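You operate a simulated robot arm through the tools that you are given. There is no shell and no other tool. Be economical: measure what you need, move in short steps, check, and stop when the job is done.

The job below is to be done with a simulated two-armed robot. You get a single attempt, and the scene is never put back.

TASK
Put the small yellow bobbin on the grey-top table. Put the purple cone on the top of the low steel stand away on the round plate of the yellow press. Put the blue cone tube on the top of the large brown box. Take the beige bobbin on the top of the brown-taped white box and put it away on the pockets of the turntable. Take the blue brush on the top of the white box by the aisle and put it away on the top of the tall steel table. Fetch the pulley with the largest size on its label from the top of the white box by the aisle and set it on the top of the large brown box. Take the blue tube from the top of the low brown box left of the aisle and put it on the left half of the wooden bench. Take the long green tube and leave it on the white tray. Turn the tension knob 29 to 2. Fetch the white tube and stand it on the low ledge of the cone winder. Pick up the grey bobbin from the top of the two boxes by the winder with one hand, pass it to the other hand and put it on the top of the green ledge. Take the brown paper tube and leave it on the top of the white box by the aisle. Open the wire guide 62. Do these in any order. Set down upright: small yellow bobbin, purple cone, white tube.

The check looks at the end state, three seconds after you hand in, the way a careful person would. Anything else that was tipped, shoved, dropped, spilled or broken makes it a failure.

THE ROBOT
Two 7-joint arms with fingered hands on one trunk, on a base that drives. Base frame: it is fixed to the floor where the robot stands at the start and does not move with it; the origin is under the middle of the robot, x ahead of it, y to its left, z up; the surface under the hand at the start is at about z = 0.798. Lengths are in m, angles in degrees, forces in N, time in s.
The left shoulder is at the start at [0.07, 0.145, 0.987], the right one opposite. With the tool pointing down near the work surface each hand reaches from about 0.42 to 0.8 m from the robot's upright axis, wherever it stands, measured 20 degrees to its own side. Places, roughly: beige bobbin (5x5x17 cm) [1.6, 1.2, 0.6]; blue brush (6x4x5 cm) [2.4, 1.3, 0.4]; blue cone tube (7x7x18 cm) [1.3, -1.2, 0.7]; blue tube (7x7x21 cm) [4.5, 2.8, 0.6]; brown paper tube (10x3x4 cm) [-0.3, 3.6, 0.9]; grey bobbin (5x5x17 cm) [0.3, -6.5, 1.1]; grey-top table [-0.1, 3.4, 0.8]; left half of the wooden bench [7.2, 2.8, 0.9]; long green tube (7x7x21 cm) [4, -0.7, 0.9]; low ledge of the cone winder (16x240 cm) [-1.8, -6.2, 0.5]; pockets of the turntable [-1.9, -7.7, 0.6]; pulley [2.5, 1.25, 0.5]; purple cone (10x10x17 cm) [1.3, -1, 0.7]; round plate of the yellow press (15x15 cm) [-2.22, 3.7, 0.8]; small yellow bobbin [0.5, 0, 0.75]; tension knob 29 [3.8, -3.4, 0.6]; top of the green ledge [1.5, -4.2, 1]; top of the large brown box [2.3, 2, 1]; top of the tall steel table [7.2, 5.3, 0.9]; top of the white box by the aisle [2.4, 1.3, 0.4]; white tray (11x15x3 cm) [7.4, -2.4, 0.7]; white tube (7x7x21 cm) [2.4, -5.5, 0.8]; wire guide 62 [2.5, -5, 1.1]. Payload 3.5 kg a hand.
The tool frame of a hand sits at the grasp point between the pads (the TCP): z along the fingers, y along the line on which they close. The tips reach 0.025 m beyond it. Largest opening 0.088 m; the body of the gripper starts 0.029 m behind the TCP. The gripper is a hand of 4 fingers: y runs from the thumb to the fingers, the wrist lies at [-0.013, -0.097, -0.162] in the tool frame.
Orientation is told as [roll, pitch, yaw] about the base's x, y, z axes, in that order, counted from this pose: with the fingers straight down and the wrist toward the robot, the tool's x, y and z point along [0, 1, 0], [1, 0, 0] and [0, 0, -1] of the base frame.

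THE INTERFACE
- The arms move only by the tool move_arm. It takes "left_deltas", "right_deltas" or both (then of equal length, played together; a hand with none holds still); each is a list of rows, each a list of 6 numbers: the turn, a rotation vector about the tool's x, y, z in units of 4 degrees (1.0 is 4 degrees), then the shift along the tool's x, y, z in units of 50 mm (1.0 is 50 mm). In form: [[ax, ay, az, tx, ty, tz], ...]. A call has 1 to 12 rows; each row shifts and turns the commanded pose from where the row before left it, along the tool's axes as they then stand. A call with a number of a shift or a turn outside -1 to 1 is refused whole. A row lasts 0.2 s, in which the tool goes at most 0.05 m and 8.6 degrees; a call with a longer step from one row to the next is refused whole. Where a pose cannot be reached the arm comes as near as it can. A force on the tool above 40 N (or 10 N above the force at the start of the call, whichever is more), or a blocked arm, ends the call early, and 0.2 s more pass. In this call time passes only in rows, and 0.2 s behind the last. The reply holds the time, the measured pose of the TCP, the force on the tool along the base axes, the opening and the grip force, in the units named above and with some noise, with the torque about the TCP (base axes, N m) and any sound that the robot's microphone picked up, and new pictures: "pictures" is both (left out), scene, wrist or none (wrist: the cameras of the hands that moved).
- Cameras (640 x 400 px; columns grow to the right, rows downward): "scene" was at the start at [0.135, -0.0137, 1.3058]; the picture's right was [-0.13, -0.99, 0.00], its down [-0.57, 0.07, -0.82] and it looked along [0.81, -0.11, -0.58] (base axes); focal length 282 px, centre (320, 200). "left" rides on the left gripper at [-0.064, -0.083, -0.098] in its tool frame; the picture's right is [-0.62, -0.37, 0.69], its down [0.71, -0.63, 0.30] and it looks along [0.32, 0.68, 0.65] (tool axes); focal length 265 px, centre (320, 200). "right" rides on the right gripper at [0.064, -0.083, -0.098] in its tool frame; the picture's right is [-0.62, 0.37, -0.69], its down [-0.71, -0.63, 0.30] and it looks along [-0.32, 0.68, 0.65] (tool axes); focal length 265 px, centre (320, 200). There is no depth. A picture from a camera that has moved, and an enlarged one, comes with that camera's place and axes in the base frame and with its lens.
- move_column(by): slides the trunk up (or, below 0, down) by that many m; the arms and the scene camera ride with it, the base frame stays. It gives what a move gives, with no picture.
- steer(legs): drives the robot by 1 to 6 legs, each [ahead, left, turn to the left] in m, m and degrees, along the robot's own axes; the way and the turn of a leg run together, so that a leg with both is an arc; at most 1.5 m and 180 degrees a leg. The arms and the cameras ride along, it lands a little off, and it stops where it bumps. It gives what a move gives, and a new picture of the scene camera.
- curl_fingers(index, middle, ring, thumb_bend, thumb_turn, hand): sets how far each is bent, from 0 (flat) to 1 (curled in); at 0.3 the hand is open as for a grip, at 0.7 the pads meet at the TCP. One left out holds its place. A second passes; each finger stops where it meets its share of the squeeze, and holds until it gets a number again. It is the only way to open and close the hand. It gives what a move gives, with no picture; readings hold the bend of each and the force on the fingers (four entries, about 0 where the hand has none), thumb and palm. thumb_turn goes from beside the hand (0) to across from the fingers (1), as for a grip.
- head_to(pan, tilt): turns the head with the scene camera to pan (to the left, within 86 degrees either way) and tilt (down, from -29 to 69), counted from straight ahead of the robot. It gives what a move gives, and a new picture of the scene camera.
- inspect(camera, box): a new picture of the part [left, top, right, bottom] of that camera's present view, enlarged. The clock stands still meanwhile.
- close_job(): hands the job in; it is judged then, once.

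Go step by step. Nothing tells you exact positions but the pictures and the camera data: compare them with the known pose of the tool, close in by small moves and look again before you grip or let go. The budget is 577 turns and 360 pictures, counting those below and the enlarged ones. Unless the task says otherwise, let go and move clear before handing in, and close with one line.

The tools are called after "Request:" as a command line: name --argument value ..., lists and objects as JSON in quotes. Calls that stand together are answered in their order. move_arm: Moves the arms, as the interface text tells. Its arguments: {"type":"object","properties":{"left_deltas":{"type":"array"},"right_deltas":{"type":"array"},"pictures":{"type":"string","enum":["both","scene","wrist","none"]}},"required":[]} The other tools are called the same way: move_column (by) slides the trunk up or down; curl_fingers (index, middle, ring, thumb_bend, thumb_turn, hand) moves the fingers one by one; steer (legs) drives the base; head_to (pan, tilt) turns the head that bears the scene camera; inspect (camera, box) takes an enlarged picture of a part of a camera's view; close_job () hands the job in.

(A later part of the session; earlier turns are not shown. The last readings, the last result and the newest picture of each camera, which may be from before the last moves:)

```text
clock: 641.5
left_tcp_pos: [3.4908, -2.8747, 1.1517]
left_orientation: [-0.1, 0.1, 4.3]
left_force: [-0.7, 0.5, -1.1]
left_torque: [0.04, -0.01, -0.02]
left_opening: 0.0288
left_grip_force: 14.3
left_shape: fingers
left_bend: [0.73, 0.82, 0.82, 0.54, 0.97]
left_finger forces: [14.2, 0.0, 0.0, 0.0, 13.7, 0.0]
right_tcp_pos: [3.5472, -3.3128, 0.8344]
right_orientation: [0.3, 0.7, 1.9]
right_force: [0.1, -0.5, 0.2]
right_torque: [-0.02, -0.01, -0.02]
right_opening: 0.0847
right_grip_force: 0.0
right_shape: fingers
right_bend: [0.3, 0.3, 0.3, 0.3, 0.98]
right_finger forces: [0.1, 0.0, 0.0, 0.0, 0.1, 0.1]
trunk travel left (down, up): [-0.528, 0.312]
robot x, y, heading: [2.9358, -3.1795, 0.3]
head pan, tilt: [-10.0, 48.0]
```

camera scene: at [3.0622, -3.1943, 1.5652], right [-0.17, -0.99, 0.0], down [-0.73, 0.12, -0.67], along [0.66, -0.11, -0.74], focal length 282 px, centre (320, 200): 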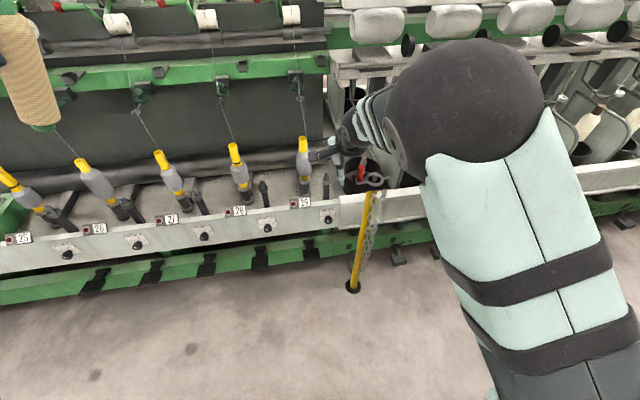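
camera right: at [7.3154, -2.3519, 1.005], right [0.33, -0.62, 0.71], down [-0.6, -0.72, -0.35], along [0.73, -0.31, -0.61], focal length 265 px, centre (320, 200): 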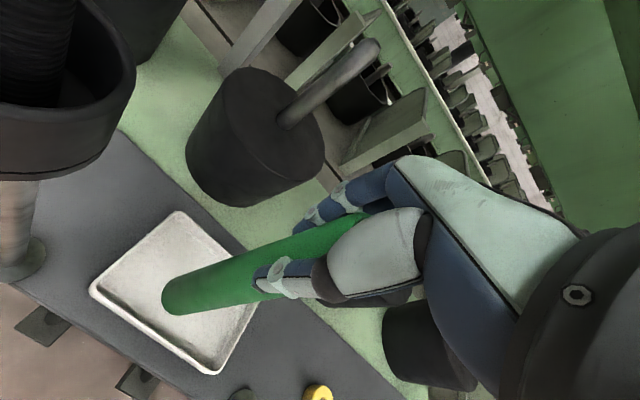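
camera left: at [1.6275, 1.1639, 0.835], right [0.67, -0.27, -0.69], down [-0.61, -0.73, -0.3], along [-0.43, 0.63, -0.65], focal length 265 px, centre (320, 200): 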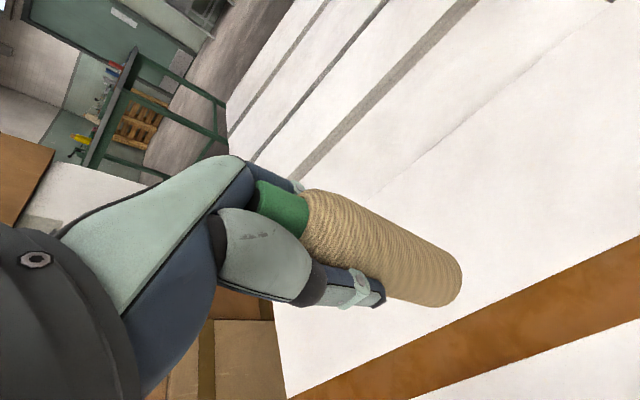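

Lower the trunk more, then rotate the right hand to point horizontally toward the machine.

Request:
move_column --by -0.22

Request:
move_arm --right_deltas '[[-1, 0, 0, 0, 0, 0], [-1, 0, 0, 0, 0, 0], [-1, 0, 0, 0, 0, 0], [-1, 0, 0, 0, 0, 0], [-1, 0, 0, 0, 0, 0], [-1, 0, 0, 0, 0, 0], [-1, 0, 0, 0, 0, 0], [-1, 0, 0, 0, 0, 0], [-1, 0, 0, 0, 0, 0], [-1, 0, 0, 0, 0, 0], [-1, 0, 0, 0, 0, 0]]' --pictures "none"

Request:
move_arm --right_deltas '[[-1, 0, 0, 0, 0, 0], [-1, 0, 0, 0, 0, 0], [-1, 0, 0, 0, 0, 0], [-1, 0, 0, 0, 0, 0], [-1, 0, 0, 0, 0, 0], [-1, 0, 0, 0, 0, 0], [-1, 0, 0, 0, 0, 0], [-1, 0, 0, 0, 0, 0], [-1, 0, 0, 0, 0, 0], [-1, 0, 0, 0, 0, 0], [-1, 0, 0, 0, 0, 0], [-0.6, 0, 0, 0, 0, 0]]' --pictures "both"

```text
clock: 643.9
left_tcp_pos: [3.4913, -2.8752, 0.9312]
left_orientation: [0.0, 0.1, 4.3]
left_force: [0.8, 0.4, -1.3]
left_torque: [0.01, -0.02, 0.01]
left_opening: 0.0288
left_grip_force: 13.6
left_shape: fingers
left_bend: [0.73, 0.82, 0.82, 0.54, 0.97]
left_finger forces: [14.1, 0.1, 0.0, 0.0, 13.8, 0.1]
right_tcp_pos: [3.5464, -3.3125, 0.6142]
right_orientation: [0.3, 0.6, 2.0]
right_force: [0.8, -0.7, 0.7]
right_torque: [-0.02, -0.02, 0.01]
right_opening: 0.0844
right_grip_force: 0.1
right_shape: fingers
right_bend: [0.3, 0.3, 0.3, 0.3, 0.98]
right_finger forces: [0.0, 0.0, 0.1, 0.0, 0.1, 0.1]
trunk travel left (down, up): [-0.308, 0.532]
robot x, y, heading: [2.9369, -3.1837, 0.4]
head pan, tilt: [-10.0, 48.0]
```

```text
clock: 646.3
left_tcp_pos: [3.4913, -2.8749, 0.9312]
left_orientation: [0.0, 0.2, 4.3]
left_force: [0.6, -0.5, -1.0]
left_torque: [0.0, -0.02, 0.02]
left_opening: 0.029
left_grip_force: 14.3
left_shape: fingers
left_bend: [0.73, 0.82, 0.82, 0.54, 0.97]
left_finger forces: [14.1, 0.1, 0.1, 0.1, 13.8, 0.0]
right_tcp_pos: [3.546, -3.3133, 0.613]
right_orientation: [0.4, -43.3, 1.9]
right_force: [0.5, 0.4, -0.5]
right_torque: [-0.01, 0.0, 0.03]
right_opening: 0.0848
right_grip_force: 0.1
right_shape: fingers
right_bend: [0.3, 0.3, 0.3, 0.3, 0.98]
right_finger forces: [0.0, 0.1, 0.1, 0.0, 0.0, 0.0]
trunk travel left (down, up): [-0.308, 0.532]
robot x, y, heading: [2.937, -3.1825, 0.3]
head pan, tilt: [-10.0, 48.0]
```

```text
clock: 648.9
left_tcp_pos: [3.4905, -2.8744, 0.9307]
left_orientation: [0.0, 0.2, 4.3]
left_force: [0.8, 0.8, -1.7]
left_torque: [-0.05, -0.02, -0.01]
left_opening: 0.0289
left_grip_force: 14.3
left_shape: fingers
left_bend: [0.73, 0.82, 0.82, 0.54, 0.97]
left_finger forces: [14.1, 0.1, 0.1, 0.0, 13.8, 0.0]
right_tcp_pos: [3.5487, -3.3136, 0.6151]
right_orientation: [52.7, -89.7, -50.8]
right_force: [0.0, 0.0, 1.1]
right_torque: [0.0, 0.01, 0.0]
right_opening: 0.0844
right_grip_force: 0.0
right_shape: fingers
right_bend: [0.3, 0.3, 0.3, 0.3, 0.98]
right_finger forces: [0.0, 0.1, 0.0, 0.1, 0.1, 0.1]
trunk travel left (down, up): [-0.308, 0.532]
robot x, y, heading: [2.9333, -3.1793, 0.4]
head pan, tilt: [-10.0, 48.0]
camera scene: at [3.0618, -3.1943, 1.0452], right [-0.17, -0.99, 0.0], down [-0.73, 0.13, -0.67], along [0.66, -0.11, -0.74], focal length 282 px, centre (320, 200)
camera right: at [3.4471, -3.2532, 0.533], right [-0.67, -0.64, 0.37], down [0.33, -0.7, -0.63], along [0.67, -0.31, 0.68], focal length 265 px, centre (320, 200)
```

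scene: 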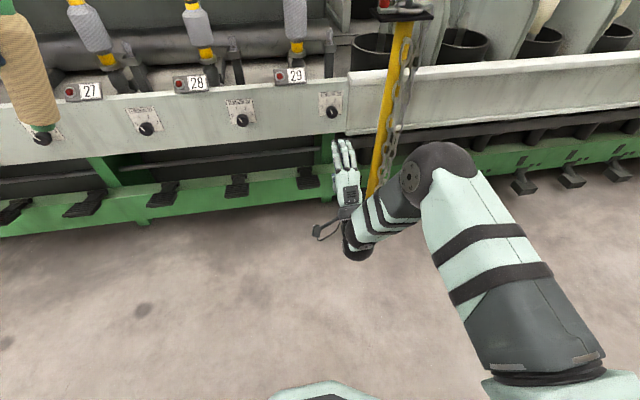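
right: 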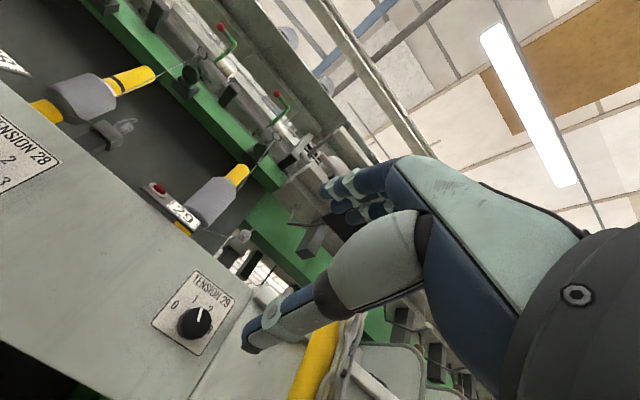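

Request:
inspect --camera "right" --box '[145, 265, 241, 365]'

Request:
inspect --camera "scene" --box '[300, 80, 364, 130]'

```text
4.00 times, centred on (193, 315) of right
camera zoom: at [3.4471, -3.2532, 0.533], right [-0.67, -0.64, 0.37], down [0.33, -0.7, -0.63], along [0.67, -0.31, 0.68], focal length 1062 px, centre (828, -260)
```

zoom: 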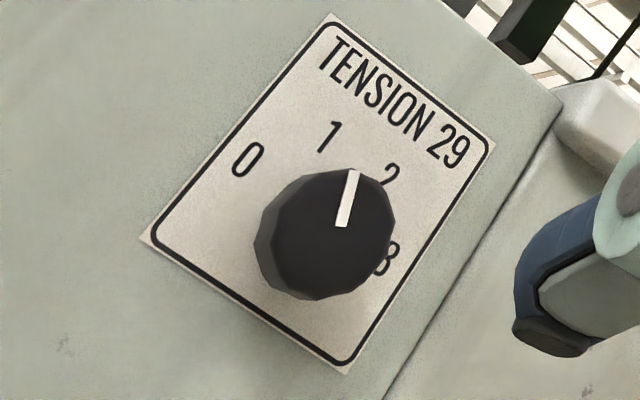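

```text
8.00 times, centred on (332, 105) of scene
camera zoom: at [3.0618, -3.1943, 1.0452], right [-0.17, -0.99, 0.0], down [-0.73, 0.13, -0.67], along [0.66, -0.11, -0.74], focal length 2256 px, centre (224, 960)
```

zoom: 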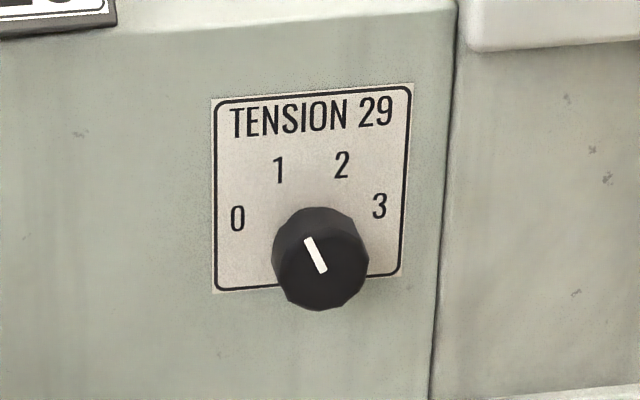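

Very clear: knob 29 points at 1; it must go ≈52° clockwise to 2. Knob face is at (3.80, −3.354, 0.601). I'll move 0.1 m closer, pre-rotate the hand counter-clockwise and align.

Request:
steer --legs '[[0.1, 0, 0]]'

Request:
move_arm --right_deltas '[[0, 0, 0, -0.48, -0.14, 0], [0, 0, 0, -0.46, -0.14, 0], [0, 0, -1, 0, 0, 0], [0, 0, -1, 0, 0, 0], [0, 0, -1, 0, 0, 0], [0, 0, -1, 0, 0, 0], [0, 0, -1, 0, 0, 0], [0, 0, -1, 0, 0, 0], [0, 0, -0.5, 0, 0, 0.5], [0, 0, 0, 0, 0, 0]]' --pictures "both"

```text
clock: 650.0
left_tcp_pos: [3.5952, -2.8746, 0.93]
left_orientation: [0.0, 0.2, 4.4]
left_force: [1.0, -0.6, -2.3]
left_torque: [0.03, -0.03, 0.0]
left_opening: 0.0287
left_grip_force: 14.7
left_shape: fingers
left_bend: [0.73, 0.82, 0.82, 0.54, 0.97]
left_finger forces: [14.1, 0.1, 0.0, 0.0, 13.7, 0.0]
right_tcp_pos: [3.6487, -3.3136, 0.6133]
right_orientation: [47.8, -89.6, -45.8]
right_force: [-0.3, 0.0, -0.2]
right_torque: [0.03, -0.01, 0.01]
right_opening: 0.0848
right_grip_force: 0.0
right_shape: fingers
right_bend: [0.3, 0.3, 0.3, 0.3, 0.98]
right_finger forces: [0.0, 0.1, 0.1, 0.0, 0.1, 0.0]
trunk travel left (down, up): [-0.308, 0.532]
robot x, y, heading: [3.0419, -3.1814, 0.2]
head pan, tilt: [-10.0, 48.0]
camera scene: at [3.1651, -3.194, 1.045], right [-0.17, -0.99, 0.0], down [-0.73, 0.13, -0.67], along [0.66, -0.11, -0.74], focal length 282 px, centre (320, 200)
```

scene: 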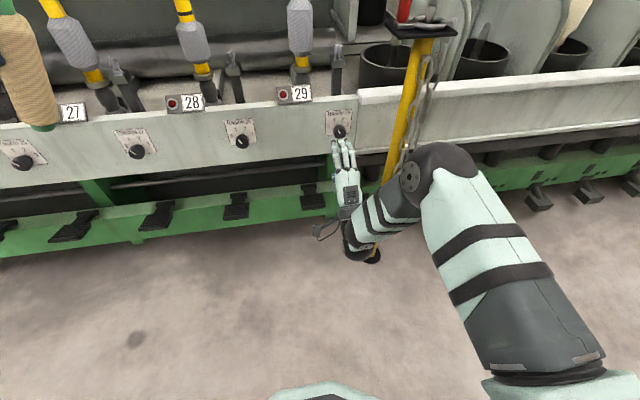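

```text
clock: 652.2
left_tcp_pos: [3.5924, -2.8742, 0.932]
left_orientation: [0.1, 0.0, 4.2]
left_force: [0.4, 0.5, -0.6]
left_torque: [0.05, -0.02, -0.02]
left_opening: 0.0289
left_grip_force: 14.0
left_shape: fingers
left_bend: [0.73, 0.82, 0.82, 0.54, 0.97]
left_finger forces: [14.0, 0.0, 0.0, 0.0, 13.7, 0.0]
right_tcp_pos: [3.6745, -3.359, 0.6001]
right_orientation: [-89.4, -64.3, 91.4]
right_force: [-0.4, 0.2, 1.3]
right_torque: [-0.02, 0.0, 0.01]
right_opening: 0.0848
right_grip_force: 0.1
right_shape: fingers
right_bend: [0.3, 0.3, 0.3, 0.3, 0.98]
right_finger forces: [0.0, 0.0, 0.0, 0.0, 0.0, 0.0]
trunk travel left (down, up): [-0.308, 0.532]
robot x, y, heading: [3.0421, -3.1786, 0.2]
head pan, tilt: [-10.0, 48.0]
camera scene: at [3.164, -3.194, 1.0452], right [-0.17, -0.99, 0.0], down [-0.73, 0.13, -0.67], along [0.66, -0.11, -0.74], focal length 282 px, centre (320, 200)
camera right: at [3.5764, -3.3411, 0.4984], right [-0.68, -0.42, 0.6], down [0.33, -0.91, -0.26], along [0.66, 0.03, 0.75], focal length 265 px, centre (320, 200)
```

scene: 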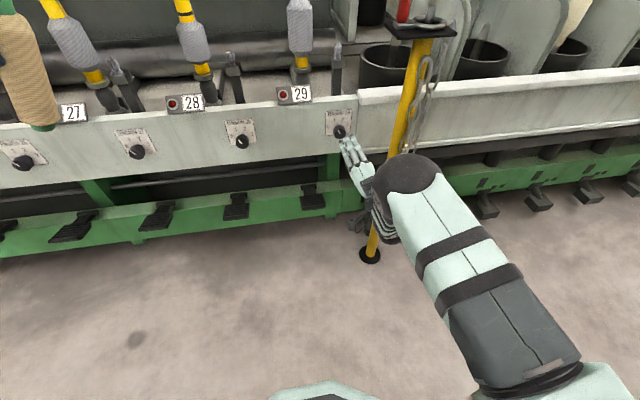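
right: 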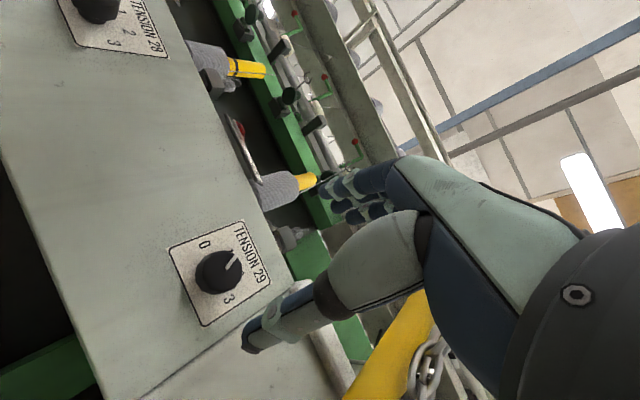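

Aligned on the knob's axis. Moving in 12 cm and checking.

Request:
move_arm --right_deltas '[[0, 0, 0, 0, 0, 0.9], [0, 0, 0, 0, 0, 0.9], [0, 0, 0, 0, 0, 0.62], [0, 0, 0, 0, 0, 0]]' --pictures "wrist"

```text
clock: 653.2
left_tcp_pos: [3.5919, -2.8737, 0.9311]
left_orientation: [0.0, 0.1, 4.2]
left_force: [-0.6, 0.1, 0.1]
left_torque: [0.0, -0.07, 0.0]
left_opening: 0.029
left_grip_force: 13.7
left_shape: fingers
left_bend: [0.73, 0.82, 0.82, 0.54, 0.97]
left_finger forces: [14.1, 0.1, 0.0, 0.0, 13.8, 0.0]
right_tcp_pos: [3.7943, -3.3567, 0.6028]
right_orientation: [-89.3, -64.4, 91.5]
right_force: [-15.2, -0.2, -2.9]
right_torque: [-0.02, -0.73, 0.16]
right_opening: 0.0849
right_grip_force: 7.3
right_shape: fingers
right_bend: [0.3, 0.3, 0.3, 0.3, 0.98]
right_finger forces: [0.0, 14.8, 0.0, 0.1, 0.2, 0.0]
trunk travel left (down, up): [-0.308, 0.532]
robot x, y, heading: [3.0383, -3.1814, 0.0]
head pan, tilt: [-10.0, 48.0]
camera right: at [3.696, -3.3389, 0.4995], right [-0.68, -0.42, 0.6], down [0.33, -0.91, -0.26], along [0.66, 0.03, 0.75], focal length 265 px, centre (320, 200)
```

right: 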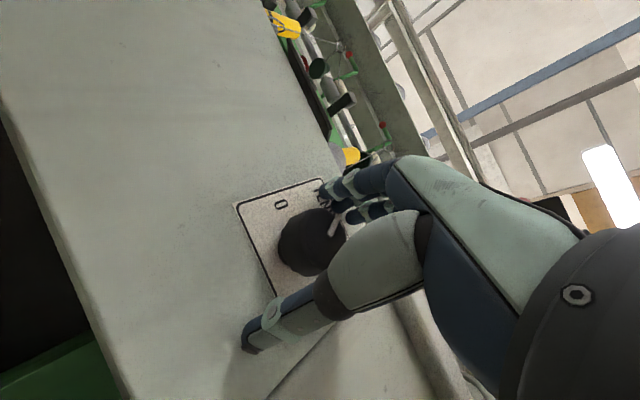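

The middle fingertip touches the panel; back 6 mm and close on the knob.

Request:
move_arm --right_deltas '[[0, 0, 0, 0, 0, -0.14]]' --pictures "none"

Request:
curl_fingers --hand "right" --index 0.72 --middle 0.72 --ring 0.72 --thumb_bend 0.7

Request:
inspect --camera "right" --box '[200, 140, 400, 300]'

```text
clock: 653.6
left_tcp_pos: [3.5933, -2.8735, 0.9305]
left_orientation: [-0.1, 0.1, 4.4]
left_force: [-0.5, -0.3, -0.4]
left_torque: [0.0, 0.02, 0.01]
left_opening: 0.0288
left_grip_force: 13.0
left_shape: fingers
left_bend: [0.73, 0.82, 0.82, 0.54, 0.97]
left_finger forces: [14.0, 0.0, 0.1, 0.0, 13.8, 0.1]
right_tcp_pos: [3.7898, -3.3554, 0.6005]
right_orientation: [-89.3, -64.4, 91.4]
right_force: [0.3, 0.0, 0.4]
right_torque: [0.01, 0.03, 0.01]
right_opening: 0.0849
right_grip_force: 0.1
right_shape: fingers
right_bend: [0.3, 0.3, 0.3, 0.3, 0.98]
right_finger forces: [0.0, 0.1, 0.0, 0.1, 0.1, 0.0]
trunk travel left (down, up): [-0.308, 0.532]
robot x, y, heading: [3.036, -3.1789, 0.2]
head pan, tilt: [-10.0, 48.0]
```

```text
clock: 654.6
left_tcp_pos: [3.5936, -2.8751, 0.9316]
left_orientation: [0.0, 0.2, 4.3]
left_force: [0.2, -0.8, -0.7]
left_torque: [-0.01, -0.03, 0.01]
left_opening: 0.0289
left_grip_force: 14.6
left_shape: fingers
left_bend: [0.73, 0.82, 0.82, 0.54, 0.97]
left_finger forces: [14.0, 0.1, 0.0, 0.1, 13.8, 0.0]
right_tcp_pos: [3.7908, -3.3557, 0.6006]
right_orientation: [-89.4, -64.4, 91.4]
right_force: [8.8, -0.8, 3.4]
right_torque: [-0.02, 0.11, -0.06]
right_opening: 0.0217
right_grip_force: 12.9
right_shape: fingers
right_bend: [0.59, 0.67, 0.72, 0.59, 0.97]
right_finger forces: [10.2, 6.1, 0.0, 0.0, 9.8, 0.1]
trunk travel left (down, up): [-0.308, 0.532]
robot x, y, heading: [3.0368, -3.1791, 0.3]
head pan, tilt: [-10.0, 48.0]
```

```text
2.50 times, centred on (300, 220) of right
camera zoom: at [3.6915, -3.3378, 0.4992], right [-0.68, -0.42, 0.6], down [0.33, -0.91, -0.26], along [0.66, 0.03, 0.75], focal length 664 px, centre (370, 150)
```

zoom: 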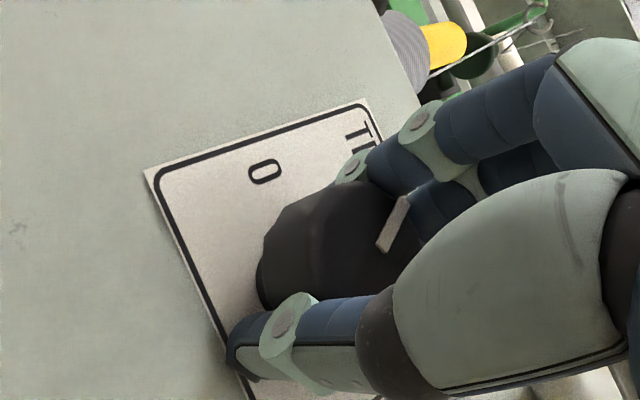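

The knob is gripped. Rotating clockwise.

Request:
move_arm --right_deltas '[[0, 0, 1, 0, 0, 0], [0, 0, 1, 0, 0, 0], [0, 0, 1, 0, 0, 0], [0, 0, 1, 0, 0, 0], [0, 0, 1, 0, 0, 0], [0, 0, 1, 0, 0, 0], [0, 0, 1, 0, 0, 0], [0, 0, 1, 0, 0, 0], [0, 0, 1, 0, 0, 0], [0, 0, 1, 0, 0, 0], [0, 0, 1, 0, 0, 0], [0, 0, 0, 0, 0, 0]]' --pictures "scene"

Request:
inspect --camera "right" --box '[200, 140, 400, 300]'

```text
clock: 657.2
left_tcp_pos: [3.593, -2.8734, 0.9297]
left_orientation: [0.0, 0.1, 4.2]
left_force: [0.6, -0.4, -1.1]
left_torque: [0.02, 0.0, 0.01]
left_opening: 0.0289
left_grip_force: 14.5
left_shape: fingers
left_bend: [0.73, 0.82, 0.82, 0.54, 0.97]
left_finger forces: [13.9, 0.0, 0.0, 0.1, 13.8, 0.0]
right_tcp_pos: [3.7899, -3.3568, 0.5984]
right_orientation: [88.9, -71.5, -87.1]
right_force: [10.0, -4.5, 0.0]
right_torque: [-0.01, 0.05, -0.08]
right_opening: 0.0219
right_grip_force: 12.1
right_shape: fingers
right_bend: [0.58, 0.66, 0.72, 0.59, 0.98]
right_finger forces: [9.0, 6.0, 0.0, 0.0, 9.5, 0.0]
trunk travel left (down, up): [-0.308, 0.532]
robot x, y, heading: [3.0362, -3.1773, 0.4]
head pan, tilt: [-10.0, 48.0]
camera scene: at [3.1651, -3.1946, 1.045], right [-0.17, -0.99, 0.0], down [-0.73, 0.13, -0.67], along [0.66, -0.11, -0.74], focal length 282 px, centre (320, 200)
```

scene: 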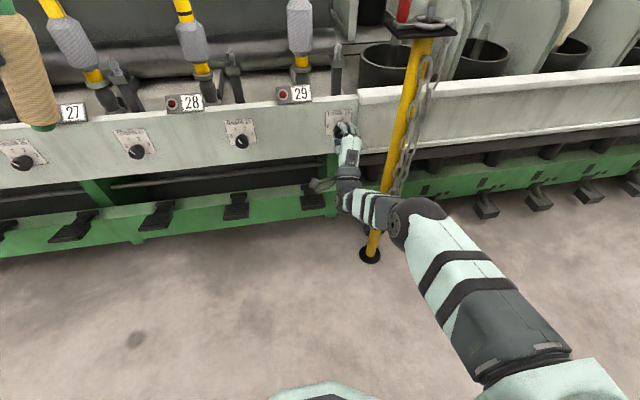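

```text
2.50 times, centred on (300, 220) of right
camera zoom: at [3.6892, -3.2729, 0.5419], right [-0.67, -0.73, 0.16], down [0.32, -0.47, -0.83], along [0.67, -0.5, 0.54], focal length 664 px, centre (370, 150)
```

zoom: 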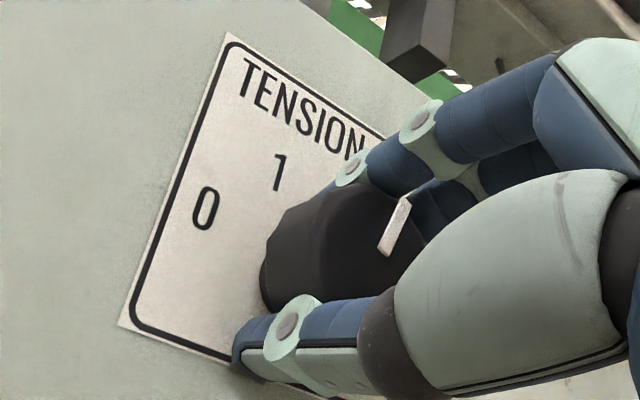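

The knob follows the hand (44° so far). Two more steps, then release and back off to read it.

Request:
move_arm --right_deltas '[[0, 0, 1, 0, 0, 0], [0, 0, 1, 0, 0, 0], [0, 0, 0, 0, 0, 0]]' --pictures "none"

Request:
curl_fingers --hand "right" --index 0.3 --middle 0.3 --ring 0.3 --thumb_bend 0.3

Request:
move_arm --right_deltas '[[0, 0, 0, 0, 0, -0.9], [0, 0, 0, 0, 0, -0.9], [0, 0, 0, 0, -0.9, -0.3], [0, 0, 0, 0, -0.9, 0]]' --pictures "none"

Request:
inspect --camera "scene" --box '[308, 95, 372, 145]'

```text
clock: 658.0
left_tcp_pos: [3.5941, -2.8748, 0.9297]
left_orientation: [0.0, 0.2, 4.2]
left_force: [-0.6, -0.9, -2.0]
left_torque: [-0.01, 0.01, 0.0]
left_opening: 0.0289
left_grip_force: 14.0
left_shape: fingers
left_bend: [0.73, 0.82, 0.82, 0.54, 0.97]
left_finger forces: [14.1, 0.1, 0.0, 0.0, 13.7, 0.0]
right_tcp_pos: [3.7904, -3.3574, 0.5995]
right_orientation: [89.2, -63.6, -87.3]
right_force: [6.9, -4.8, -1.2]
right_torque: [0.0, 0.08, 0.01]
right_opening: 0.0218
right_grip_force: 12.2
right_shape: fingers
right_bend: [0.58, 0.67, 0.72, 0.59, 0.98]
right_finger forces: [8.3, 5.8, 0.1, 0.1, 10.0, 0.1]
trunk travel left (down, up): [-0.308, 0.532]
robot x, y, heading: [3.0408, -3.1758, 0.4]
head pan, tilt: [-10.0, 48.0]
```

```text
clock: 659.0
left_tcp_pos: [3.593, -2.8732, 0.9314]
left_orientation: [0.1, 0.1, 4.2]
left_force: [-0.1, 0.0, -0.8]
left_torque: [0.0, -0.02, 0.03]
left_opening: 0.0287
left_grip_force: 14.0
left_shape: fingers
left_bend: [0.73, 0.82, 0.82, 0.54, 0.97]
left_finger forces: [14.1, 0.0, 0.1, 0.0, 13.8, 0.0]
right_tcp_pos: [3.7901, -3.355, 0.6006]
right_orientation: [89.4, -63.7, -87.5]
right_force: [0.3, -0.1, 0.1]
right_torque: [0.01, -0.02, -0.02]
right_opening: 0.0843
right_grip_force: 0.1
right_shape: fingers
right_bend: [0.3, 0.3, 0.3, 0.3, 0.98]
right_finger forces: [0.0, 0.0, 0.1, 0.0, 0.0, 0.0]
trunk travel left (down, up): [-0.308, 0.532]
robot x, y, heading: [3.0386, -3.1761, 0.4]
head pan, tilt: [-10.0, 48.0]
```

```text
clock: 660.0
left_tcp_pos: [3.5933, -2.8743, 0.9314]
left_orientation: [0.1, 0.1, 4.4]
left_force: [0.9, 0.2, -1.9]
left_torque: [0.03, 0.0, 0.04]
left_opening: 0.0287
left_grip_force: 13.8
left_shape: fingers
left_bend: [0.73, 0.82, 0.82, 0.54, 0.97]
left_finger forces: [14.1, 0.0, 0.0, 0.1, 13.7, 0.1]
right_tcp_pos: [3.681, -3.3193, 0.5204]
right_orientation: [89.5, -63.7, -87.7]
right_force: [0.6, 0.5, -0.1]
right_torque: [0.0, -0.03, -0.01]
right_opening: 0.0847
right_grip_force: 0.1
right_shape: fingers
right_bend: [0.3, 0.3, 0.3, 0.3, 0.98]
right_finger forces: [0.0, 0.2, 0.0, 0.1, 0.0, 0.0]
trunk travel left (down, up): [-0.308, 0.532]
robot x, y, heading: [3.0391, -3.1792, 0.3]
head pan, tilt: [-10.0, 48.0]
```

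```text
8.00 times, centred on (340, 120) of scene
camera zoom: at [3.1645, -3.1939, 1.0452], right [-0.17, -0.99, 0.0], down [-0.73, 0.13, -0.67], along [0.66, -0.11, -0.74], focal length 2256 px, centre (160, 840)
```

zoom: 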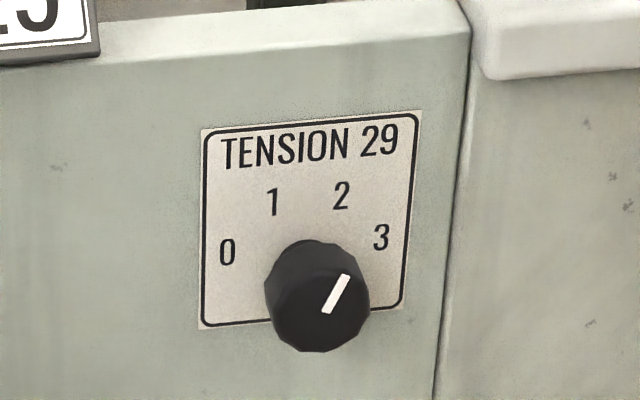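

Knob 29 now points to 2. Next: the wire guide and white tube further south through the gate. I'll raise up, back out and line up with the gate.

Request:
move_column --by 0.4

Request:
steer --legs '[[-0.1, 0, 0], [0, 0.75, 0], [0, 0, -90.3], [0, 0.26, 0]]'

Request:
head_to --pan -15 --tilt 18

```text
clock: 663.9
left_tcp_pos: [3.5945, -2.8732, 1.3297]
left_orientation: [0.0, 0.1, 4.3]
left_force: [0.1, 0.2, -1.3]
left_torque: [0.03, 0.0, 0.01]
left_opening: 0.029
left_grip_force: 14.2
left_shape: fingers
left_bend: [0.73, 0.82, 0.82, 0.54, 0.97]
left_finger forces: [14.0, 0.1, 0.1, 0.0, 13.9, 0.0]
right_tcp_pos: [3.6818, -3.32, 0.9212]
right_orientation: [89.5, -63.7, -87.6]
right_force: [0.5, -0.3, 0.0]
right_torque: [0.02, 0.02, 0.01]
right_opening: 0.0843
right_grip_force: 0.0
right_shape: fingers
right_bend: [0.3, 0.3, 0.3, 0.3, 0.98]
right_finger forces: [0.0, 0.1, 0.0, 0.0, 0.0, 0.0]
trunk travel left (down, up): [-0.708, 0.132]
robot x, y, heading: [3.0399, -3.1811, 0.1]
head pan, tilt: [-10.0, 48.0]
```

```text
clock: 674.0
left_tcp_pos: [3.4811, -2.986, 1.3325]
left_orientation: [0.0, 0.1, -87.4]
left_force: [-0.3, -1.2, -2.0]
left_torque: [0.0, 0.01, -0.01]
left_opening: 0.0291
left_grip_force: 13.8
left_shape: fingers
left_bend: [0.73, 0.82, 0.82, 0.54, 0.97]
left_finger forces: [14.2, 0.1, 0.1, 0.0, 13.8, 0.0]
right_tcp_pos: [3.0346, -3.0619, 0.9207]
right_orientation: [89.5, -63.7, -179.3]
right_force: [-0.8, 0.3, 0.5]
right_torque: [-0.01, 0.0, 0.02]
right_opening: 0.0848
right_grip_force: 0.1
right_shape: fingers
right_bend: [0.3, 0.3, 0.3, 0.3, 0.98]
right_finger forces: [0.1, 0.0, 0.0, 0.0, 0.0, 0.0]
trunk travel left (down, up): [-0.708, 0.132]
robot x, y, heading: [3.1944, -2.4203, -91.2]
head pan, tilt: [-10.0, 48.0]
camera scene: at [3.1736, -2.5522, 1.4452], right [-0.98, 0.2, 0.0], down [0.15, 0.73, -0.67], along [-0.13, -0.66, -0.74], focal length 282 px, centre (320, 200)
```

scene: 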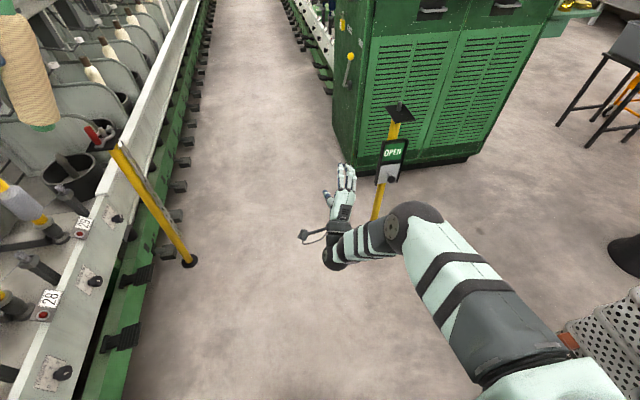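

```text
clock: 675.0
left_tcp_pos: [3.4818, -2.9854, 1.3306]
left_orientation: [0.1, 0.2, -87.4]
left_force: [0.9, 0.6, -0.7]
left_torque: [-0.01, 0.0, -0.01]
left_opening: 0.0289
left_grip_force: 14.7
left_shape: fingers
left_bend: [0.73, 0.82, 0.82, 0.54, 0.97]
left_finger forces: [14.1, 0.1, 0.1, 0.0, 13.9, 0.0]
right_tcp_pos: [3.0352, -3.0622, 0.9211]
right_orientation: [89.5, -63.7, -179.3]
right_force: [-0.4, 0.0, -0.3]
right_torque: [-0.01, -0.03, 0.03]
right_opening: 0.0844
right_grip_force: 0.0
right_shape: fingers
right_bend: [0.3, 0.3, 0.3, 0.3, 0.98]
right_finger forces: [0.0, 0.0, 0.1, 0.1, 0.0, 0.1]
trunk travel left (down, up): [-0.708, 0.132]
robot x, y, heading: [3.1932, -2.4271, -91.5]
head pan, tilt: [-15.0, 18.0]
camera scene: at [3.1636, -2.5646, 1.4912], right [-0.96, 0.28, 0.0], down [0.09, 0.3, -0.95], along [-0.27, -0.91, -0.31], focal length 282 px, centre (320, 200)
```

scene: 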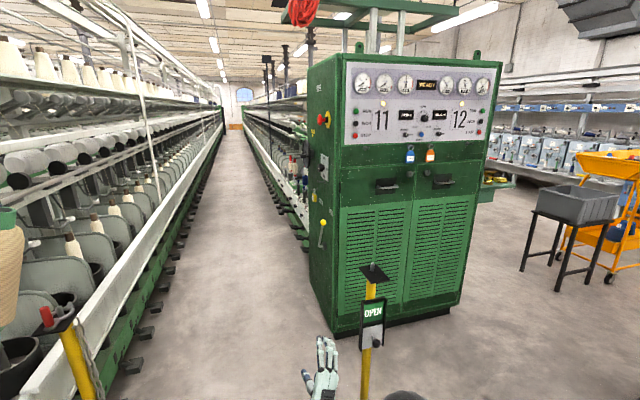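

I'm lined up with the gate. Driving through to y≈−4.8.

Request:
steer --legs '[[0, 0.02, 1.4], [1.2, 0, 0], [1.2, 0.1, 0]]'

Request:
head_to --pan -60 --tilt 25

```text
clock: 687.2
left_tcp_pos: [3.5756, -5.3789, 1.331]
left_orientation: [0.0, 0.1, -86.5]
left_force: [-0.1, -0.5, -1.0]
left_torque: [0.01, -0.01, -0.02]
left_opening: 0.0288
left_grip_force: 14.0
left_shape: fingers
left_bend: [0.73, 0.82, 0.82, 0.54, 0.97]
left_finger forces: [14.1, 0.1, 0.0, 0.0, 13.8, 0.0]
right_tcp_pos: [3.1291, -5.4616, 0.9199]
right_orientation: [89.4, -63.7, -178.4]
right_force: [-0.5, -0.1, 0.5]
right_torque: [-0.03, 0.0, -0.02]
right_opening: 0.0843
right_grip_force: 0.0
right_shape: fingers
right_bend: [0.3, 0.3, 0.3, 0.3, 0.98]
right_finger forces: [0.0, 0.0, 0.0, 0.0, 0.0, 0.0]
trunk travel left (down, up): [-0.708, 0.132]
robot x, y, heading: [3.2802, -4.8227, -90.4]
head pan, tilt: [-15.0, 18.0]
camera scene: at [3.2507, -4.9626, 1.4913], right [-0.96, 0.27, 0.0], down [0.08, 0.3, -0.95], along [-0.25, -0.92, -0.31], focal length 282 px, centre (320, 200)
```

scene: 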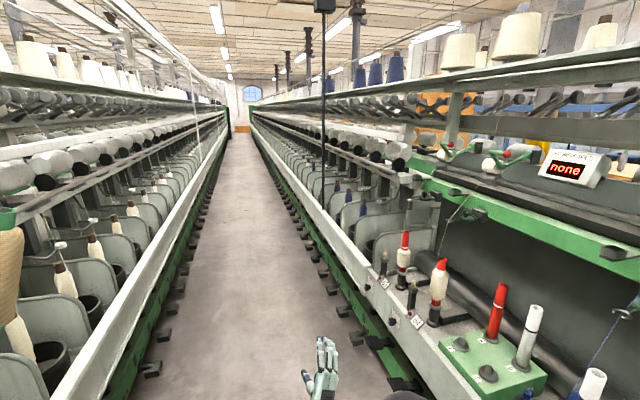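

```text
clock: 688.3
left_tcp_pos: [3.5758, -5.3787, 1.33]
left_orientation: [0.0, 0.1, -86.5]
left_force: [0.6, -1.3, -1.6]
left_torque: [0.0, -0.01, 0.01]
left_opening: 0.029
left_grip_force: 13.9
left_shape: fingers
left_bend: [0.73, 0.82, 0.82, 0.54, 0.97]
left_finger forces: [14.1, 0.1, 0.1, 0.1, 13.8, 0.1]
right_tcp_pos: [3.1274, -5.4618, 0.9211]
right_orientation: [89.5, -63.7, -178.4]
right_force: [-0.2, 0.1, -0.8]
right_torque: [0.0, -0.01, 0.05]
right_opening: 0.0845
right_grip_force: 0.0
right_shape: fingers
right_bend: [0.3, 0.3, 0.3, 0.3, 0.98]
right_finger forces: [0.1, 0.0, 0.0, 0.0, 0.1, 0.1]
trunk travel left (down, up): [-0.708, 0.132]
robot x, y, heading: [3.2763, -4.8203, -90.6]
head pan, tilt: [-60.0, 25.0]
camera scene: at [3.1955, -4.9184, 1.48], right [-0.49, 0.87, 0.0], down [0.37, 0.21, -0.91], along [-0.79, -0.45, -0.42], focal length 282 px, centre (320, 200)
```

scene: 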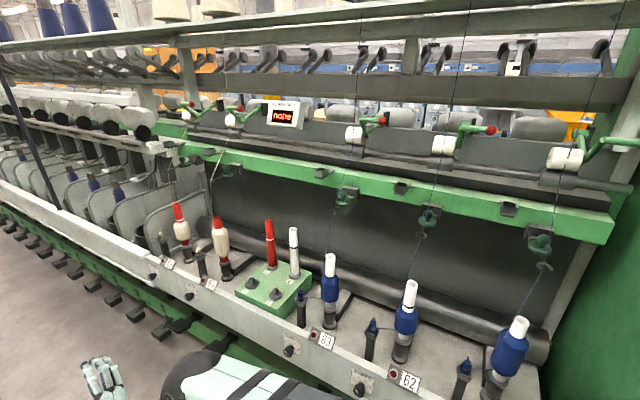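

White tube is on the green block, and guide 62 is on the green beam above spindle 62. Zooming in.

Request:
inspect --camera "scene" --box '[370, 160, 498, 260]'

Request:
inspect --camera "scene" --box '[290, 140, 418, 240]'

```text
4.00 times, centred on (434, 210) of scene
camera zoom: at [3.1955, -4.9184, 1.48], right [-0.49, 0.87, 0.0], down [0.37, 0.21, -0.91], along [-0.79, -0.45, -0.42], focal length 1128 px, centre (-136, 160)
```

zoom: 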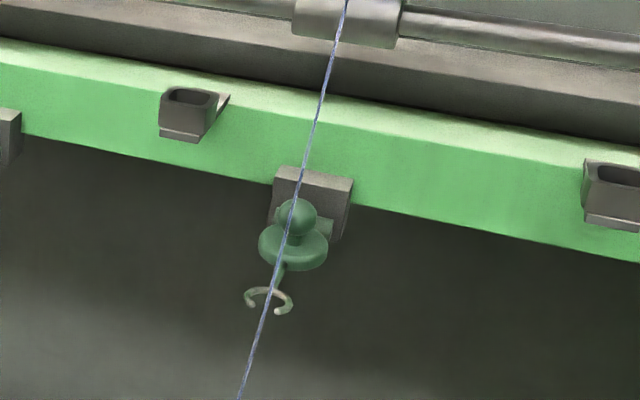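

```text
4.00 times, centred on (354, 190) of scene
camera zoom: at [3.1955, -4.9184, 1.48], right [-0.49, 0.87, 0.0], down [0.37, 0.21, -0.91], along [-0.79, -0.45, -0.42], focal length 1128 px, centre (184, 240)
```

zoom: 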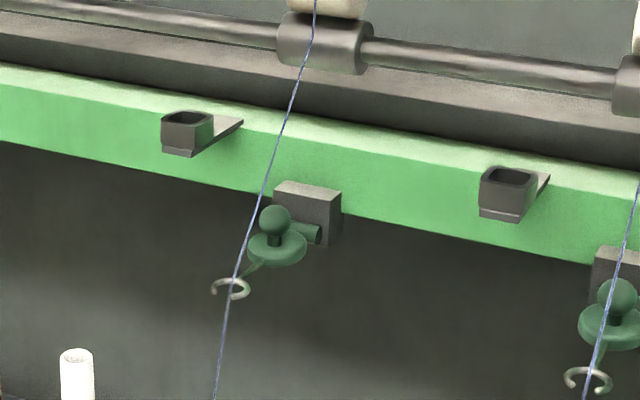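

The guide is a hinged plate with a ball knob and a pigtail hook; opening should mean flipping it up. I'll face it: move to y≈−5.17 and turn west.

Request:
steer --legs '[[0.35, 0.08, 0], [0, 0, -89.4]]'

Request:
head_to --pan -15 --tilt 25

```text
clock: 694.3
left_tcp_pos: [2.8009, -5.4807, 1.3311]
left_orientation: [0.0, 0.1, -175.0]
left_force: [0.4, 0.0, -1.0]
left_torque: [0.01, -0.01, 0.01]
left_opening: 0.0288
left_grip_force: 13.7
left_shape: fingers
left_bend: [0.73, 0.82, 0.82, 0.54, 0.97]
left_finger forces: [14.3, 0.0, 0.1, 0.1, 13.8, 0.0]
right_tcp_pos: [2.7067, -5.0357, 0.9213]
right_orientation: [89.5, -63.7, 93.1]
right_force: [-0.9, 0.0, -0.5]
right_torque: [0.0, -0.02, -0.05]
right_opening: 0.0846
right_grip_force: 0.1
right_shape: fingers
right_bend: [0.3, 0.3, 0.3, 0.3, 0.98]
right_finger forces: [0.0, 0.1, 0.0, 0.0, 0.1, 0.0]
trunk travel left (down, up): [-0.708, 0.132]
robot x, y, heading: [3.3523, -5.1687, -179.0]
head pan, tilt: [-60.0, 25.0]
camera scene: at [3.2527, -5.0936, 1.48], right [0.86, 0.51, 0.0], down [0.22, -0.36, -0.91], along [-0.47, 0.78, -0.42], focal length 282 px, centre (320, 200)
```

scene: 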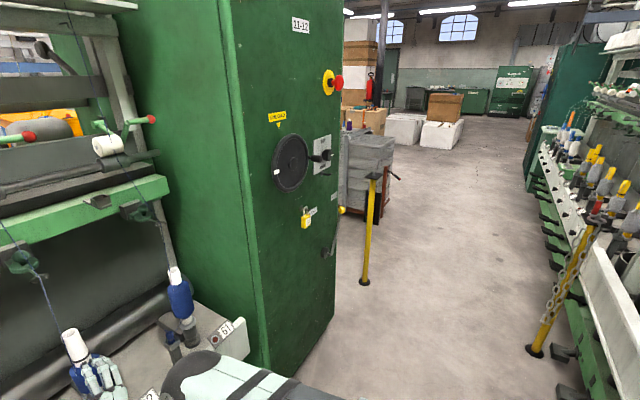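

```text
clock: 695.5
left_tcp_pos: [2.8011, -5.479, 1.3307]
left_orientation: [0.0, 0.1, -175.1]
left_force: [-0.3, -0.4, -0.7]
left_torque: [-0.03, 0.06, -0.02]
left_opening: 0.0287
left_grip_force: 14.2
left_shape: fingers
left_bend: [0.73, 0.82, 0.82, 0.54, 0.97]
left_finger forces: [14.2, 0.0, 0.1, 0.0, 13.8, 0.0]
right_tcp_pos: [2.7069, -5.0369, 0.921]
right_orientation: [89.4, -63.7, 93.1]
right_force: [0.6, -0.3, 0.7]
right_torque: [0.03, 0.04, -0.02]
right_opening: 0.0846
right_grip_force: 0.0
right_shape: fingers
right_bend: [0.3, 0.3, 0.3, 0.3, 0.98]
right_finger forces: [0.1, 0.0, 0.1, 0.0, 0.0, 0.0]
trunk travel left (down, up): [-0.708, 0.132]
robot x, y, heading: [3.3518, -5.1677, -179.3]
head pan, tilt: [-15.0, 25.0]
camera scene: at [3.2106, -5.15, 1.48], right [0.24, 0.97, 0.0], down [0.41, -0.1, -0.91], along [-0.88, 0.22, -0.42], focal length 282 px, centre (320, 200)
```

scene: 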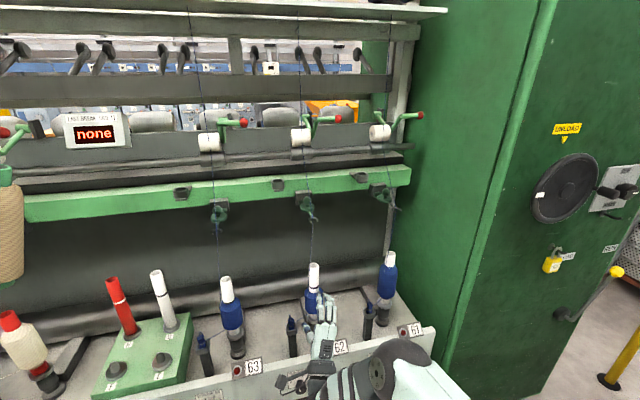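

Request:
inspect --camera "scene" --box '[280, 175, 328, 235]'

Request:
inspect --camera "scene" --box '[355, 165, 411, 225]'

```text
6.67 times, centred on (304, 205) of scene
camera zoom: at [3.2106, -5.15, 1.48], right [0.24, 0.97, 0.0], down [0.41, -0.1, -0.91], along [-0.88, 0.22, -0.42], focal length 1880 px, centre (427, 167)
```

zoom: 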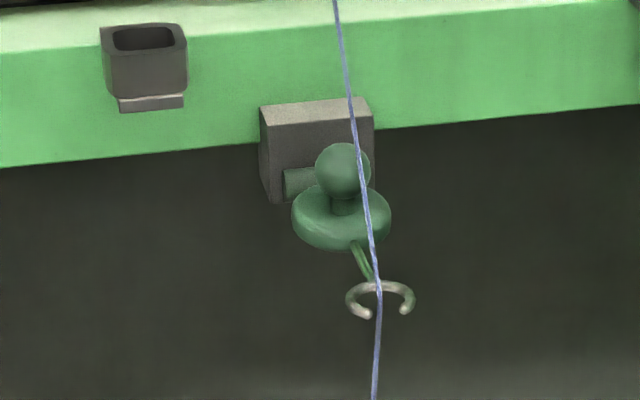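

```text
6.67 times, centred on (383, 195) of scene
camera zoom: at [3.2106, -5.15, 1.48], right [0.24, 0.97, 0.0], down [0.41, -0.1, -0.91], along [-0.88, 0.22, -0.42], focal length 1880 px, centre (-100, 233)
```

zoom: 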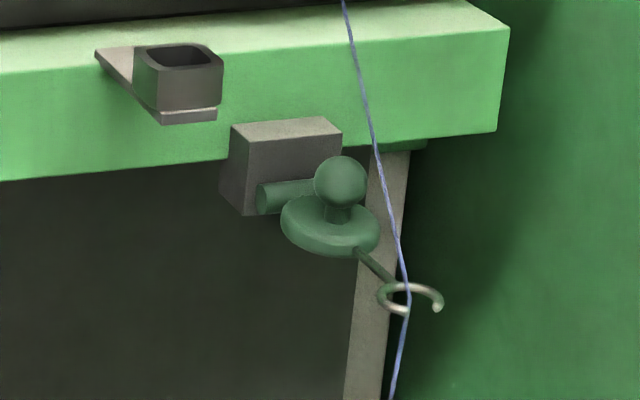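

Ball knob at (2.451, −5.0, 1.118), hinge pin along y behind it, hook in front. I'll come in underneath with the horizontal hand and push the plate up. First move closer and level the hand.

Request:
steer --legs '[[0.15, 0, 0]]'

Request:
move_arm --right_deltas '[[0, 0, -1, 0, 0, 0], [0, 0, -1, 0, 0, 0], [0, 0, -1, 0, 0, 0], [0, 0, -1, 0, 0, 0], [0, 0, -1, 0, 0, 0], [0, 0, -1, 0, 0, 0], [0, 0, -0.5, 0, 0, 0], [0, 0, 0, -0.4, 0.8, 0], [0, 0, 0, -0.34, 0.8, 0], [0, 0, 0, 0, 0, 0]]' --pictures "both"

```text
clock: 696.9
left_tcp_pos: [2.6518, -5.4845, 1.3325]
left_orientation: [0.0, 0.1, -174.9]
left_force: [0.3, 0.5, -0.8]
left_torque: [0.02, 0.01, -0.01]
left_opening: 0.0288
left_grip_force: 13.6
left_shape: fingers
left_bend: [0.73, 0.82, 0.82, 0.54, 0.97]
left_finger forces: [14.2, 0.1, 0.0, 0.0, 13.8, 0.1]
right_tcp_pos: [2.5552, -5.0394, 0.9216]
right_orientation: [89.8, -63.8, 93.0]
right_force: [-0.5, 0.1, 0.2]
right_torque: [0.0, 0.0, 0.03]
right_opening: 0.0845
right_grip_force: 0.0
right_shape: fingers
right_bend: [0.3, 0.3, 0.3, 0.3, 0.98]
right_finger forces: [0.1, 0.0, 0.1, 0.0, 0.1, 0.0]
trunk travel left (down, up): [-0.708, 0.132]
robot x, y, heading: [3.1986, -5.1709, -179.2]
head pan, tilt: [-15.0, 25.0]
camera scene: at [3.0596, -5.153, 1.4802], right [0.24, 0.97, 0.0], down [0.41, -0.1, -0.91], along [-0.88, 0.22, -0.42], focal length 282 px, centre (320, 200)
```

scene: 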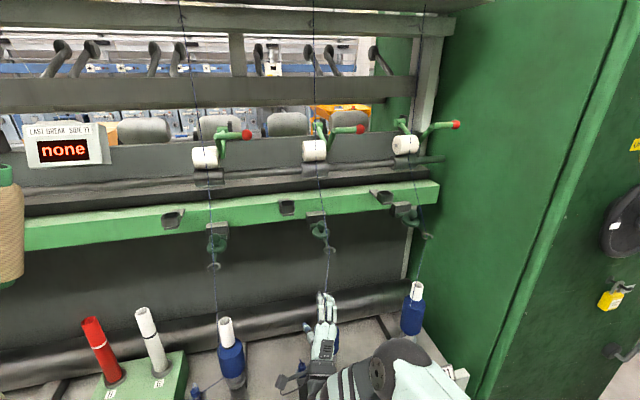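

```text
clock: 699.0
left_tcp_pos: [2.6488, -5.484, 1.3306]
left_orientation: [0.1, 0.1, -175.0]
left_force: [0.1, 0.8, -0.8]
left_torque: [-0.03, -0.01, -0.03]
left_opening: 0.029
left_grip_force: 14.1
left_shape: fingers
left_bend: [0.73, 0.82, 0.82, 0.54, 0.97]
left_finger forces: [14.2, 0.0, 0.0, 0.1, 13.8, 0.0]
right_tcp_pos: [2.5548, -5.0031, 1.0008]
right_orientation: [44.6, -89.6, 138.1]
right_force: [0.4, 0.0, 0.3]
right_torque: [-0.01, 0.02, 0.0]
right_opening: 0.0847
right_grip_force: 0.1
right_shape: fingers
right_bend: [0.3, 0.3, 0.3, 0.3, 0.97]
right_finger forces: [0.0, 0.0, 0.0, 0.0, 0.0, 0.0]
trunk travel left (down, up): [-0.708, 0.132]
robot x, y, heading: [3.2022, -5.1736, -178.6]
head pan, tilt: [-15.0, 25.0]
camera scene: at [3.0566, -5.1534, 1.4799], right [0.24, 0.97, 0.0], down [0.41, -0.1, -0.91], along [-0.88, 0.22, -0.42], focal length 282 px, centre (320, 200)
camera right: at [2.656, -5.0638, 0.9188], right [0.66, 0.65, 0.37], down [-0.33, 0.7, -0.64], along [-0.67, 0.3, 0.68], focal length 265 px, centre (320, 200)
```

scene: 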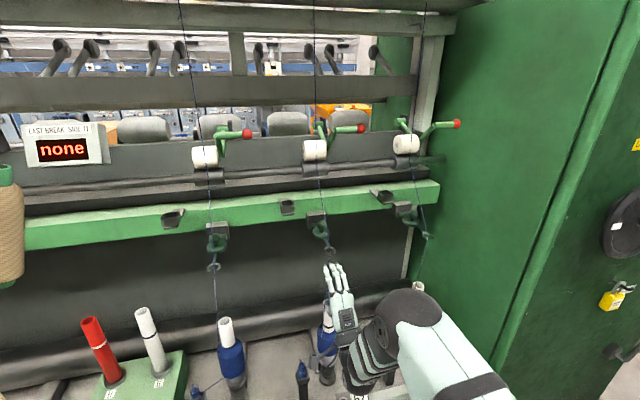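
right: 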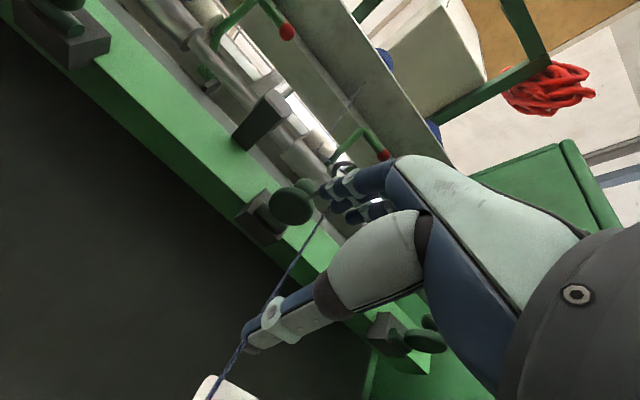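

The disc's underside is just ahead of the fingertips. Moving in under it, then lifting.

Request:
move_arm --right_deltas '[[0, 0, 0, 0, 0, 0.75], [0, 0, 0, 0, 0, 0.75], [0, 0, 0, 0, 0, 0]]' --pictures "wrist"

```text
clock: 699.9
left_tcp_pos: [2.6499, -5.484, 1.3311]
left_orientation: [0.0, 0.0, -174.9]
left_force: [0.0, 0.1, -0.5]
left_torque: [-0.02, 0.02, 0.02]
left_opening: 0.029
left_grip_force: 14.1
left_shape: fingers
left_bend: [0.73, 0.82, 0.82, 0.54, 0.97]
left_finger forces: [14.1, 0.0, 0.1, 0.1, 13.9, 0.0]
right_tcp_pos: [2.48, -5.006, 1.0002]
right_orientation: [51.4, -89.7, 131.2]
right_force: [0.4, 0.7, 0.7]
right_torque: [-0.04, 0.0, -0.02]
right_opening: 0.0846
right_grip_force: 0.1
right_shape: fingers
right_bend: [0.3, 0.3, 0.3, 0.3, 0.97]
right_finger forces: [0.1, 0.0, 0.0, 0.0, 0.0, 0.1]
trunk travel left (down, up): [-0.708, 0.132]
robot x, y, heading: [3.2039, -5.1727, -179.1]
head pan, tilt: [-15.0, 25.0]
camera right: at [2.5819, -5.0665, 0.9182], right [0.66, 0.65, 0.37], down [-0.33, 0.7, -0.63], along [-0.67, 0.3, 0.68], focal length 265 px, centre (320, 200)
```

right: 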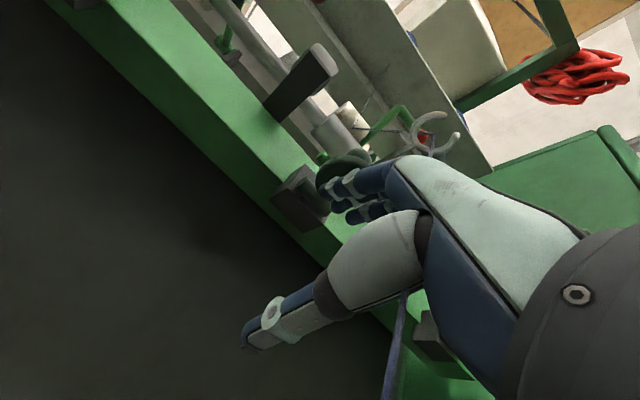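

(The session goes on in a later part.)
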